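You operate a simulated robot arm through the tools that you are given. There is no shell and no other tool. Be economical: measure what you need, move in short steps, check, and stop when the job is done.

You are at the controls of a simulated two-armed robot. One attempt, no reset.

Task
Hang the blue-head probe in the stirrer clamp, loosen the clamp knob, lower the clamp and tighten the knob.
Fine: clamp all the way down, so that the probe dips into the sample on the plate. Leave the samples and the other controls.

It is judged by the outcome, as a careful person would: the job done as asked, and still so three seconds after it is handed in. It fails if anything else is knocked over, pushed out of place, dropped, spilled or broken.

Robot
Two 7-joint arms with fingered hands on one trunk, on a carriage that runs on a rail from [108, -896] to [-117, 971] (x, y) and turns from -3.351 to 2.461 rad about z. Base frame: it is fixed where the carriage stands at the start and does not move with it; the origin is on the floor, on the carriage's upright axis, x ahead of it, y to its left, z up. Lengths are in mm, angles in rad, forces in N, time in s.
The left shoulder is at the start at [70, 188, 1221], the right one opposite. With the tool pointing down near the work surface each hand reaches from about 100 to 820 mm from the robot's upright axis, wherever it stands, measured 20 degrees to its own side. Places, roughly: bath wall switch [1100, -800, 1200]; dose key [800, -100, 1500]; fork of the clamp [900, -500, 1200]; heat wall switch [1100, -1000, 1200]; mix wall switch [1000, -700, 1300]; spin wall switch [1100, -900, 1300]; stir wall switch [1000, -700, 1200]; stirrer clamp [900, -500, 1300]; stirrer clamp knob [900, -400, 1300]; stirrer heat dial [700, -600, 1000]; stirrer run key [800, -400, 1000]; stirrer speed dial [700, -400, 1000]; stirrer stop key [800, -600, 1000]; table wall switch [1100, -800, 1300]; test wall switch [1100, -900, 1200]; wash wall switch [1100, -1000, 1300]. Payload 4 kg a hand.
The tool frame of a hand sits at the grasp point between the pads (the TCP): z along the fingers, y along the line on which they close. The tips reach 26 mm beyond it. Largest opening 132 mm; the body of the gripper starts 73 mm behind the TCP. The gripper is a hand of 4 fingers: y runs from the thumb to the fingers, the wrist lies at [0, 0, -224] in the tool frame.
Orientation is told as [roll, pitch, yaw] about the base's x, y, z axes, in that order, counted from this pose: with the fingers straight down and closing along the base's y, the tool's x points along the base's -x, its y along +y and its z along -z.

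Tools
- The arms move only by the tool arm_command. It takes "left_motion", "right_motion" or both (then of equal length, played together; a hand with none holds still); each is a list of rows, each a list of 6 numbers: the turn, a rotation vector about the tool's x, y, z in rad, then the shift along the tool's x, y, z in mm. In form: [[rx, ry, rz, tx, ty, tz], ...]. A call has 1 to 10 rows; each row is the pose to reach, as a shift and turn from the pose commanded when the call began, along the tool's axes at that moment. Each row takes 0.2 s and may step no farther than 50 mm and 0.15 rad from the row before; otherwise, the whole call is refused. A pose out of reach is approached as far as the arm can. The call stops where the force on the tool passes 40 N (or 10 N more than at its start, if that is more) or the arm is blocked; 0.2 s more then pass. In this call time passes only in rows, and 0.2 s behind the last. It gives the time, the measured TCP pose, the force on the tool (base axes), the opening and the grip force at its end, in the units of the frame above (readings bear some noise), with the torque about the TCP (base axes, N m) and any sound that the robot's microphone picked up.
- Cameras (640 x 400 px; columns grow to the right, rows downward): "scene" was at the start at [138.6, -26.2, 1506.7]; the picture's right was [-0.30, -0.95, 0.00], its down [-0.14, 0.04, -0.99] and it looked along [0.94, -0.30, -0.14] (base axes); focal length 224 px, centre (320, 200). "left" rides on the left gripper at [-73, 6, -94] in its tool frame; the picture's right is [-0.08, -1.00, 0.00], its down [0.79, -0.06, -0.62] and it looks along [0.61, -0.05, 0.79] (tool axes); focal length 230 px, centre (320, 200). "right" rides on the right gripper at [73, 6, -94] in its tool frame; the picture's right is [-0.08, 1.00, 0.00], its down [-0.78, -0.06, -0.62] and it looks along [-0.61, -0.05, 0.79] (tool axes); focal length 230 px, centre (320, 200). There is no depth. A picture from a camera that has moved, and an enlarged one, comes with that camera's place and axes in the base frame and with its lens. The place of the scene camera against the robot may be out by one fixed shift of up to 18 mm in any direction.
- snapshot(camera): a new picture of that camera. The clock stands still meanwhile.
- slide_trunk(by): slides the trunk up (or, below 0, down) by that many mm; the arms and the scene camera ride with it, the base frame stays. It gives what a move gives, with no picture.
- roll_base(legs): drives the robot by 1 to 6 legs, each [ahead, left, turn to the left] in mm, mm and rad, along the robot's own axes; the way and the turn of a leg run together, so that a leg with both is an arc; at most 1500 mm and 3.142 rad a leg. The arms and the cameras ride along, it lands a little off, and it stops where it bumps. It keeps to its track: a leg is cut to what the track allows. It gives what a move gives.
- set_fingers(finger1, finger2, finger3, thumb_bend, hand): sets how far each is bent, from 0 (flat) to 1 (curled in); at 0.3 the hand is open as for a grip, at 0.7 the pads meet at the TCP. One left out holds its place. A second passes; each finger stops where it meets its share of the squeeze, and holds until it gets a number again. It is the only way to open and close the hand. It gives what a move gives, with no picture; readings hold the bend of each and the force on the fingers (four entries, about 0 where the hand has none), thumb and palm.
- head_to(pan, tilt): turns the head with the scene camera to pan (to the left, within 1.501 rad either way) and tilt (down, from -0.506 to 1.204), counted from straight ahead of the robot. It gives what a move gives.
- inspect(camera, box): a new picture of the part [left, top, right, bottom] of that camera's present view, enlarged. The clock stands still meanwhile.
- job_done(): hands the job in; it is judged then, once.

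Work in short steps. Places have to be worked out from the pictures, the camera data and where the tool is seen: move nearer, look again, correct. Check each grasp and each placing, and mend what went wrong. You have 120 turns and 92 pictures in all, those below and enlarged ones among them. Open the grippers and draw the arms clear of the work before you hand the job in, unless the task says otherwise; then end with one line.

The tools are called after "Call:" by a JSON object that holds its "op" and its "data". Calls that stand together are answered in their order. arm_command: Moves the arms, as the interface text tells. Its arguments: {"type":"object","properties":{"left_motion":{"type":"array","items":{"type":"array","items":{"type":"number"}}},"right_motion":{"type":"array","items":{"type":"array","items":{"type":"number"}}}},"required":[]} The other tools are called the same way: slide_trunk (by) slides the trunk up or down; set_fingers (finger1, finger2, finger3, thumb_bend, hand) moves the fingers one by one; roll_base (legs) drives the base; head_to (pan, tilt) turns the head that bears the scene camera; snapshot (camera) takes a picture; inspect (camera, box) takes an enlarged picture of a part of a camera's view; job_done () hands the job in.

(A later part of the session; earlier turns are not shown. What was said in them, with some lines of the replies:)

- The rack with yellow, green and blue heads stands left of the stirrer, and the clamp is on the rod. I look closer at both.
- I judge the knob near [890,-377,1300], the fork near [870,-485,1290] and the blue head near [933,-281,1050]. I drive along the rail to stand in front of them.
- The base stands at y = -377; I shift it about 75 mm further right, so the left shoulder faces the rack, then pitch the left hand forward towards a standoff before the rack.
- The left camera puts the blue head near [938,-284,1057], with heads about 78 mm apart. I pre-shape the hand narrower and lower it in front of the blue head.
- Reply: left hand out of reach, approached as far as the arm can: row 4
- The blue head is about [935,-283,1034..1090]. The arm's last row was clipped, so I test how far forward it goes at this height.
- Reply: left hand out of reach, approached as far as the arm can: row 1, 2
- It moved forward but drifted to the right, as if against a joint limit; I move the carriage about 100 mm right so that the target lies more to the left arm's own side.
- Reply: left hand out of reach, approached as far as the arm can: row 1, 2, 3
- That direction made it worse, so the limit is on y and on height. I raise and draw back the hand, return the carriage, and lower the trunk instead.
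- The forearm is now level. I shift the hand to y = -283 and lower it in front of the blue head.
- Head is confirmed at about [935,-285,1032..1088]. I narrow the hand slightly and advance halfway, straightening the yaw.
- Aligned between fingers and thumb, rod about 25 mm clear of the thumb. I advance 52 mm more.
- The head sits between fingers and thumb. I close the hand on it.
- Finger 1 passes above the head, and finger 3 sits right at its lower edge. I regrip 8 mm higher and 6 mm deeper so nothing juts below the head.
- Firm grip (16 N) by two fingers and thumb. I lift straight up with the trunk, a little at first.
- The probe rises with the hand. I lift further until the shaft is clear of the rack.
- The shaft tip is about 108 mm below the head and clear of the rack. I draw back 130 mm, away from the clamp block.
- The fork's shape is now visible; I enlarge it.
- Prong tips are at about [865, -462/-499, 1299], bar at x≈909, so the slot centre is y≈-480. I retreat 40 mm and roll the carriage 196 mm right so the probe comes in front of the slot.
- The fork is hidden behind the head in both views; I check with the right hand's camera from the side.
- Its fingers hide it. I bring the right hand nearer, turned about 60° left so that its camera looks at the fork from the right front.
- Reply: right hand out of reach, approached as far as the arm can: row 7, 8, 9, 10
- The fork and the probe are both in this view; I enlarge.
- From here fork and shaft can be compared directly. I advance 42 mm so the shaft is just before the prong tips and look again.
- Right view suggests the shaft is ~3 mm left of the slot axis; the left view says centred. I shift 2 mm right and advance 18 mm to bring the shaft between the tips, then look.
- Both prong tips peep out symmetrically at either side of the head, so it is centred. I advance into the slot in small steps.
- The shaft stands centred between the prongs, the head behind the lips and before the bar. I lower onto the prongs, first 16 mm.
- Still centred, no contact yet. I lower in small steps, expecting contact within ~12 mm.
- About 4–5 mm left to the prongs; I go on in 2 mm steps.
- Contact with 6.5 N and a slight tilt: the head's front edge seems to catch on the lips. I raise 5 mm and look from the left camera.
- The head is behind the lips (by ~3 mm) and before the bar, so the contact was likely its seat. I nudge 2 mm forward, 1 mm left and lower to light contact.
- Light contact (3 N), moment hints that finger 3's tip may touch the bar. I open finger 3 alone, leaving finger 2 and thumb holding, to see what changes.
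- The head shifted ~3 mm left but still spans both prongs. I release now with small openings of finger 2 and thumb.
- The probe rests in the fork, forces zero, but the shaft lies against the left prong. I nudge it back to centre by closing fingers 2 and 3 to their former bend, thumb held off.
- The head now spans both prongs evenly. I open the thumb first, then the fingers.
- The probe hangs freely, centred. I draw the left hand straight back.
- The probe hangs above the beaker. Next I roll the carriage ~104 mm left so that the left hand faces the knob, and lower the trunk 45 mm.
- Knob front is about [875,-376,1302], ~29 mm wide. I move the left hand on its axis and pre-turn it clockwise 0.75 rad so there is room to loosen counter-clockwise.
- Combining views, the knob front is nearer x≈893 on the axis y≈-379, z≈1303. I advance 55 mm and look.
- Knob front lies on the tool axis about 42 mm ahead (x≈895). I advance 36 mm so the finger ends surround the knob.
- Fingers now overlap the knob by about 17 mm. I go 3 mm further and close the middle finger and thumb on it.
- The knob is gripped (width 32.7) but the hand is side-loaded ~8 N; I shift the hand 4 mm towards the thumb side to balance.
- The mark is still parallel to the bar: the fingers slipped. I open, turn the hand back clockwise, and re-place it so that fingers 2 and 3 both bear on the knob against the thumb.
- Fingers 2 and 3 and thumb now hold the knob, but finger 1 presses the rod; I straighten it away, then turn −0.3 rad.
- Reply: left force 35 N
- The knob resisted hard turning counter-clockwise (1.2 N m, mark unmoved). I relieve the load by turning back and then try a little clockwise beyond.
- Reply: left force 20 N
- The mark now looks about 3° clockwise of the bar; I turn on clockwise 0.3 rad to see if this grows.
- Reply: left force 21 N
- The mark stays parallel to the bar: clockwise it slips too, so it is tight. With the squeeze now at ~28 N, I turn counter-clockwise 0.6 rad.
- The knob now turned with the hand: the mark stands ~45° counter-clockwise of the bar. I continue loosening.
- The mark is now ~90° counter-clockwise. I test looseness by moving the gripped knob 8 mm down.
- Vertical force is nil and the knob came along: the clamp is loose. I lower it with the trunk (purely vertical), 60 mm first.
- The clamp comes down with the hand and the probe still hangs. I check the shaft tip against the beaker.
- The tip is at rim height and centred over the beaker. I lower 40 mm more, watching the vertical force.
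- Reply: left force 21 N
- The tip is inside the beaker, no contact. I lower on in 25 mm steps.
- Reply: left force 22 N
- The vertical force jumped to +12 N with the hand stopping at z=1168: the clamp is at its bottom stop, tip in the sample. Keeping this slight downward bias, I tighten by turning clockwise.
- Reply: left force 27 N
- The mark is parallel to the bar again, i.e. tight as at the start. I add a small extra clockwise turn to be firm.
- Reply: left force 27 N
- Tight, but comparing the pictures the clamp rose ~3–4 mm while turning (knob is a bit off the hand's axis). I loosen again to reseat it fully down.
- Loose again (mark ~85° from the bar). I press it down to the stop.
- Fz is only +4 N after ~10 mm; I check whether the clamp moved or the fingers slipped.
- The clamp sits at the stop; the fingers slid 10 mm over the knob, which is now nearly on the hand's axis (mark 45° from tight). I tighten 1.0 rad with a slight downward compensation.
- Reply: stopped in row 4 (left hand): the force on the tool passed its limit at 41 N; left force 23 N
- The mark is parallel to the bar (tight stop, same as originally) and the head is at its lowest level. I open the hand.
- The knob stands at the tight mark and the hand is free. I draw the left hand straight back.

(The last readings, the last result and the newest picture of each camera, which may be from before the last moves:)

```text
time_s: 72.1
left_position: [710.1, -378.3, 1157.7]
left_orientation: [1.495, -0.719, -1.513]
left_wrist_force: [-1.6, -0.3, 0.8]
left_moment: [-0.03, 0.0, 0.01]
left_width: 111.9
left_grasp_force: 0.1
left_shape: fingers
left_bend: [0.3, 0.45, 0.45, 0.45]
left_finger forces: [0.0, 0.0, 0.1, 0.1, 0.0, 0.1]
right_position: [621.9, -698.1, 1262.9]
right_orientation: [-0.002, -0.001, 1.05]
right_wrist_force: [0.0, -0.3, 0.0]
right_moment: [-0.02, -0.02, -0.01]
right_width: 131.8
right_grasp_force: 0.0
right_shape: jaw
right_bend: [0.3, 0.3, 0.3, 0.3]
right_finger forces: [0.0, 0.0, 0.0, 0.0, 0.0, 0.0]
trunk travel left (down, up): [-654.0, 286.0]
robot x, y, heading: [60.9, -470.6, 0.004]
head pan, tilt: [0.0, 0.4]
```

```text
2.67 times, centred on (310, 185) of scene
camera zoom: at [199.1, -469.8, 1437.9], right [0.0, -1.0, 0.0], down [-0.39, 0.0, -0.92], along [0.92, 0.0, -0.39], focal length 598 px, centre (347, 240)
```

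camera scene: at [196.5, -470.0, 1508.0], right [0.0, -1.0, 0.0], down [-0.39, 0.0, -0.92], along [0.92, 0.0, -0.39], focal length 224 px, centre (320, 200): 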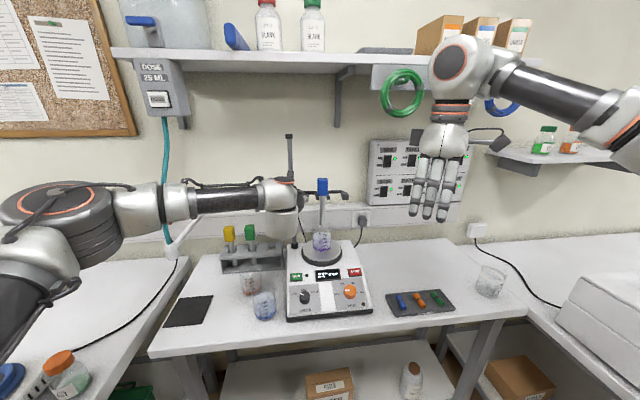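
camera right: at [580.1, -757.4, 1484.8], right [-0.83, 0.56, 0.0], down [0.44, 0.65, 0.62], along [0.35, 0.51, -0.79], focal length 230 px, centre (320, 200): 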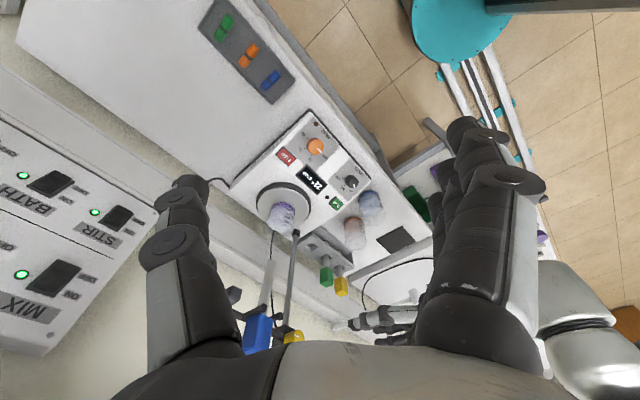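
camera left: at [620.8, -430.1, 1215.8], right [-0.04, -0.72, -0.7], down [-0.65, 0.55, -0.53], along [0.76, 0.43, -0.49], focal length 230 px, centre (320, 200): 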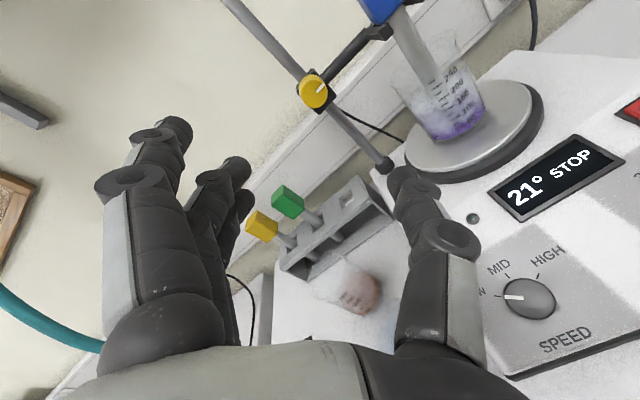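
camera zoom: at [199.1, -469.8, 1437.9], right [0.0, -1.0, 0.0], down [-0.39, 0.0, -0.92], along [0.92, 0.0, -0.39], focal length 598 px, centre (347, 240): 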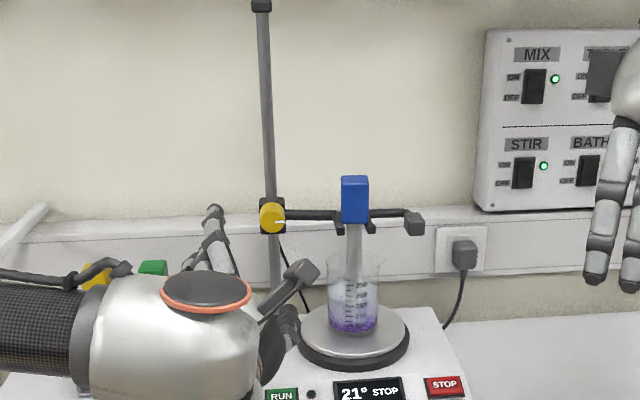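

The clamp stands low and holds. I zoom in on the beaker to check that the tip dips in the sample, and how the head sits.

Call:
{"op": "inspect", "data": {"camera": "left", "box": [280, 0, 560, 190]}}

Call:
{"op": "inspect", "data": {"camera": "scene", "box": [290, 150, 350, 220]}}

```text
2.11 times, centred on (420, 95) of left
camera zoom: at [620.8, -430.1, 1215.8], right [-0.04, -0.72, -0.7], down [-0.65, 0.55, -0.53], along [0.76, 0.43, -0.49], focal length 484 px, centre (110, 421)
```

zoom: 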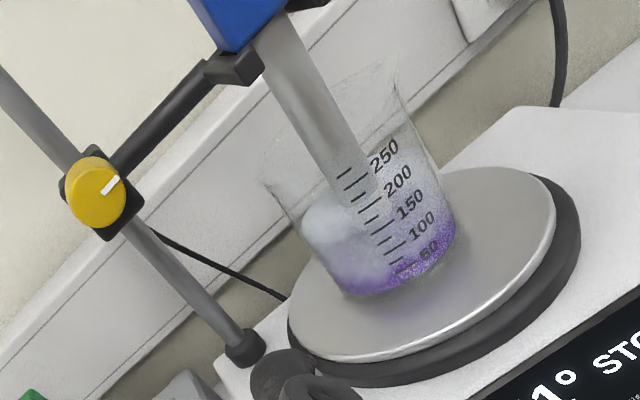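

```text
5.71 times, centred on (320, 185) of scene
camera zoom: at [199.1, -469.8, 1437.9], right [0.0, -1.0, 0.0], down [-0.39, 0.0, -0.92], along [0.92, 0.0, -0.39], focal length 1281 px, centre (320, 286)
```

zoom: 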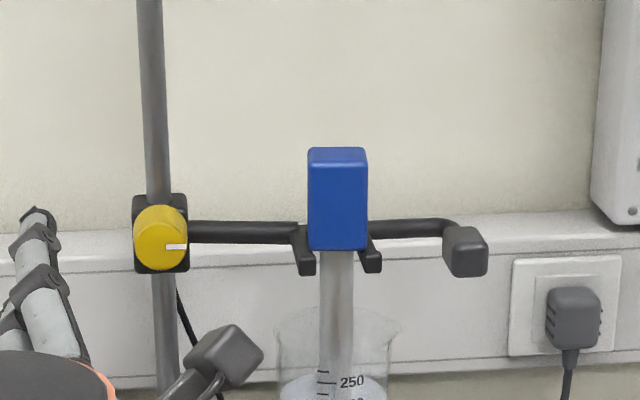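

The head is seated on both prongs, the knob mark is back at the tight position, and the tip dips ~20 mm into the sample. I draw both arms up and back.

Call:
{"op": "slide_trunk", "data": {"by": 130}}

Call:
{"op": "arm_command", "data": {"left_motion": [[0, 0, 0, 0, 0, -40], [0, 0, 0, 0, 0, -80], [0, 0, 0, 0, 0, -120], [0, 0, 0, 0, 0, -150]], "right_motion": [[0, 0, 0, 15, -20, 0], [0, 0, 0, 30, -40, 0], [0, 0, 0, 45, -60, 0], [0, 0, 0, 60, -80, 0]]}}

Call:
{"op": "set_fingers", "data": {"hand": "left", "finger1": 0.3, "finger2": 0.3, "finger3": 0.3, "thumb_bend": 0.3}}

Call:
{"op": "snapshot", "data": {"camera": "scene"}}

```text
time_s: 73.7
left_position: [710.6, -377.6, 1288.0]
left_orientation: [1.49, -0.72, -1.514]
left_wrist_force: [-0.2, -0.7, 0.9]
left_moment: [-0.02, 0.01, 0.0]
left_width: 111.8
left_grasp_force: 0.0
left_shape: fingers
left_bend: [0.3, 0.45, 0.45, 0.45]
left_finger forces: [0.0, 0.0, 0.0, 0.1, 0.1, 0.1]
right_position: [623.3, -699.0, 1391.4]
right_orientation: [-0.001, 0.0, 1.052]
right_wrist_force: [-0.2, -0.5, 0.3]
right_moment: [-0.01, 0.02, -0.02]
right_width: 132.0
right_grasp_force: 0.0
right_shape: jaw
right_bend: [0.3, 0.3, 0.3, 0.3]
right_finger forces: [0.0, 0.0, 0.0, 0.1, 0.0, 0.0]
trunk travel left (down, up): [-784.0, 156.0]
robot x, y, heading: [55.5, -469.4, -0.001]
head pan, tilt: [0.0, 0.4]
```

```text
time_s: 74.7
left_position: [559.8, -380.7, 1298.5]
left_orientation: [1.493, -0.717, -1.515]
left_wrist_force: [-1.1, 0.8, 0.4]
left_moment: [-0.01, 0.01, 0.06]
left_width: 111.7
left_grasp_force: 0.0
left_shape: fingers
left_bend: [0.3, 0.45, 0.45, 0.45]
left_finger forces: [0.1, 0.0, 0.0, 0.1, 0.0, 0.0]
right_position: [661.3, -793.0, 1391.8]
right_orientation: [-0.001, -0.002, 1.049]
right_wrist_force: [0.2, -0.6, -0.6]
right_moment: [0.01, -0.01, 0.01]
right_width: 131.9
right_grasp_force: 0.0
right_shape: jaw
right_bend: [0.3, 0.3, 0.3, 0.3]
right_finger forces: [0.0, 0.0, 0.0, 0.1, 0.1, 0.1]
trunk travel left (down, up): [-784.0, 156.0]
robot x, y, heading: [57.0, -471.5, 0.002]
head pan, tilt: [0.0, 0.4]
```

```text
time_s: 75.7
left_position: [561.2, -378.2, 1297.8]
left_orientation: [1.492, -0.719, -1.512]
left_wrist_force: [-0.3, 0.5, 1.0]
left_moment: [-0.03, 0.01, -0.03]
left_width: 136.5
left_grasp_force: 0.0
left_shape: fingers
left_bend: [0.3, 0.3, 0.3, 0.3]
left_finger forces: [0.0, 0.0, 0.1, 0.1, 0.0, 0.1]
right_position: [664.2, -789.5, 1392.0]
right_orientation: [0.001, 0.002, 1.05]
right_wrist_force: [-0.3, 0.7, -0.4]
right_moment: [-0.02, 0.03, -0.02]
right_width: 132.0
right_grasp_force: 0.0
right_shape: jaw
right_bend: [0.3, 0.3, 0.3, 0.3]
right_finger forces: [0.0, 0.0, 0.0, 0.0, 0.0, 0.0]
trunk travel left (down, up): [-784.0, 156.0]
robot x, y, heading: [61.1, -472.4, 0.001]
head pan, tilt: [0.0, 0.4]
```

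```text
10 pictures are left
camera scene: at [200.0, -469.6, 1567.8], right [0.0, -1.0, 0.0], down [-0.39, 0.0, -0.92], along [0.92, 0.0, -0.39], focal length 224 px, centre (320, 200)
```

scene: 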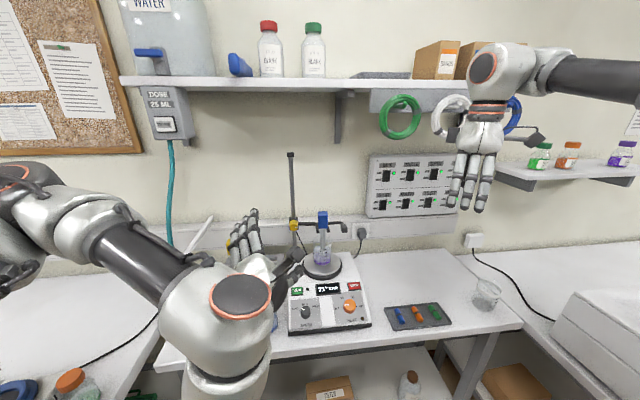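

All looks in order; one last check of the blue beaker and the rack with the left camera.

Call:
{"op": "snapshot", "data": {"camera": "left"}}

Call:
{"op": "inspect", "data": {"camera": "scene", "box": [270, 190, 370, 290]}}

```text
9 pictures are left
camera left: at [471.8, -430.4, 1354.5], right [-0.04, -0.72, -0.7], down [-0.65, 0.55, -0.53], along [0.76, 0.43, -0.49], focal length 230 px, centre (320, 200)
```

left: 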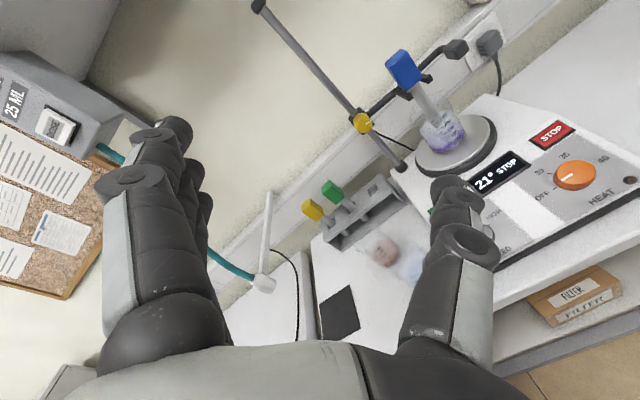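

```text
4.00 times, centred on (320, 240) of scene
camera zoom: at [200.0, -469.6, 1567.8], right [0.0, -1.0, 0.0], down [-0.39, 0.0, -0.92], along [0.92, 0.0, -0.39], focal length 897 px, centre (320, 40)
```

zoom: 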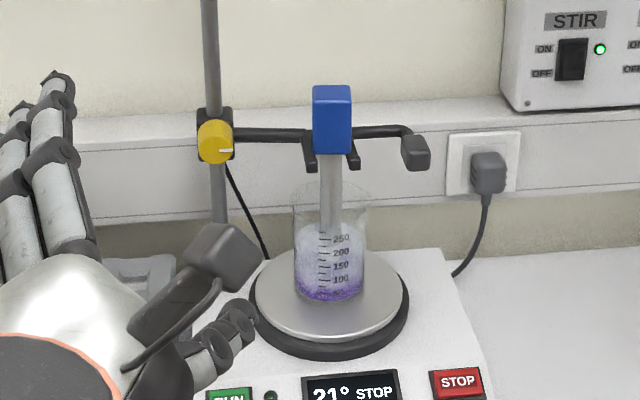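

Beakers, rack and controls look undisturbed. The probe hangs in the fork, the clamp is down at its stop with the tip in the sample, and the knob is tight. I hand in.

Call:
{"op": "job_done", "data": {}}

```text
The job is handed in.
```

The blue-head probe hangs in the stirrer clamp. The clamp is down at its stop, the probe dips about 20 mm into the sample by my estimate from the pictures, and the knob is turned back to its tight mark. Nothing else appeared disturbed, and both arms are clear.
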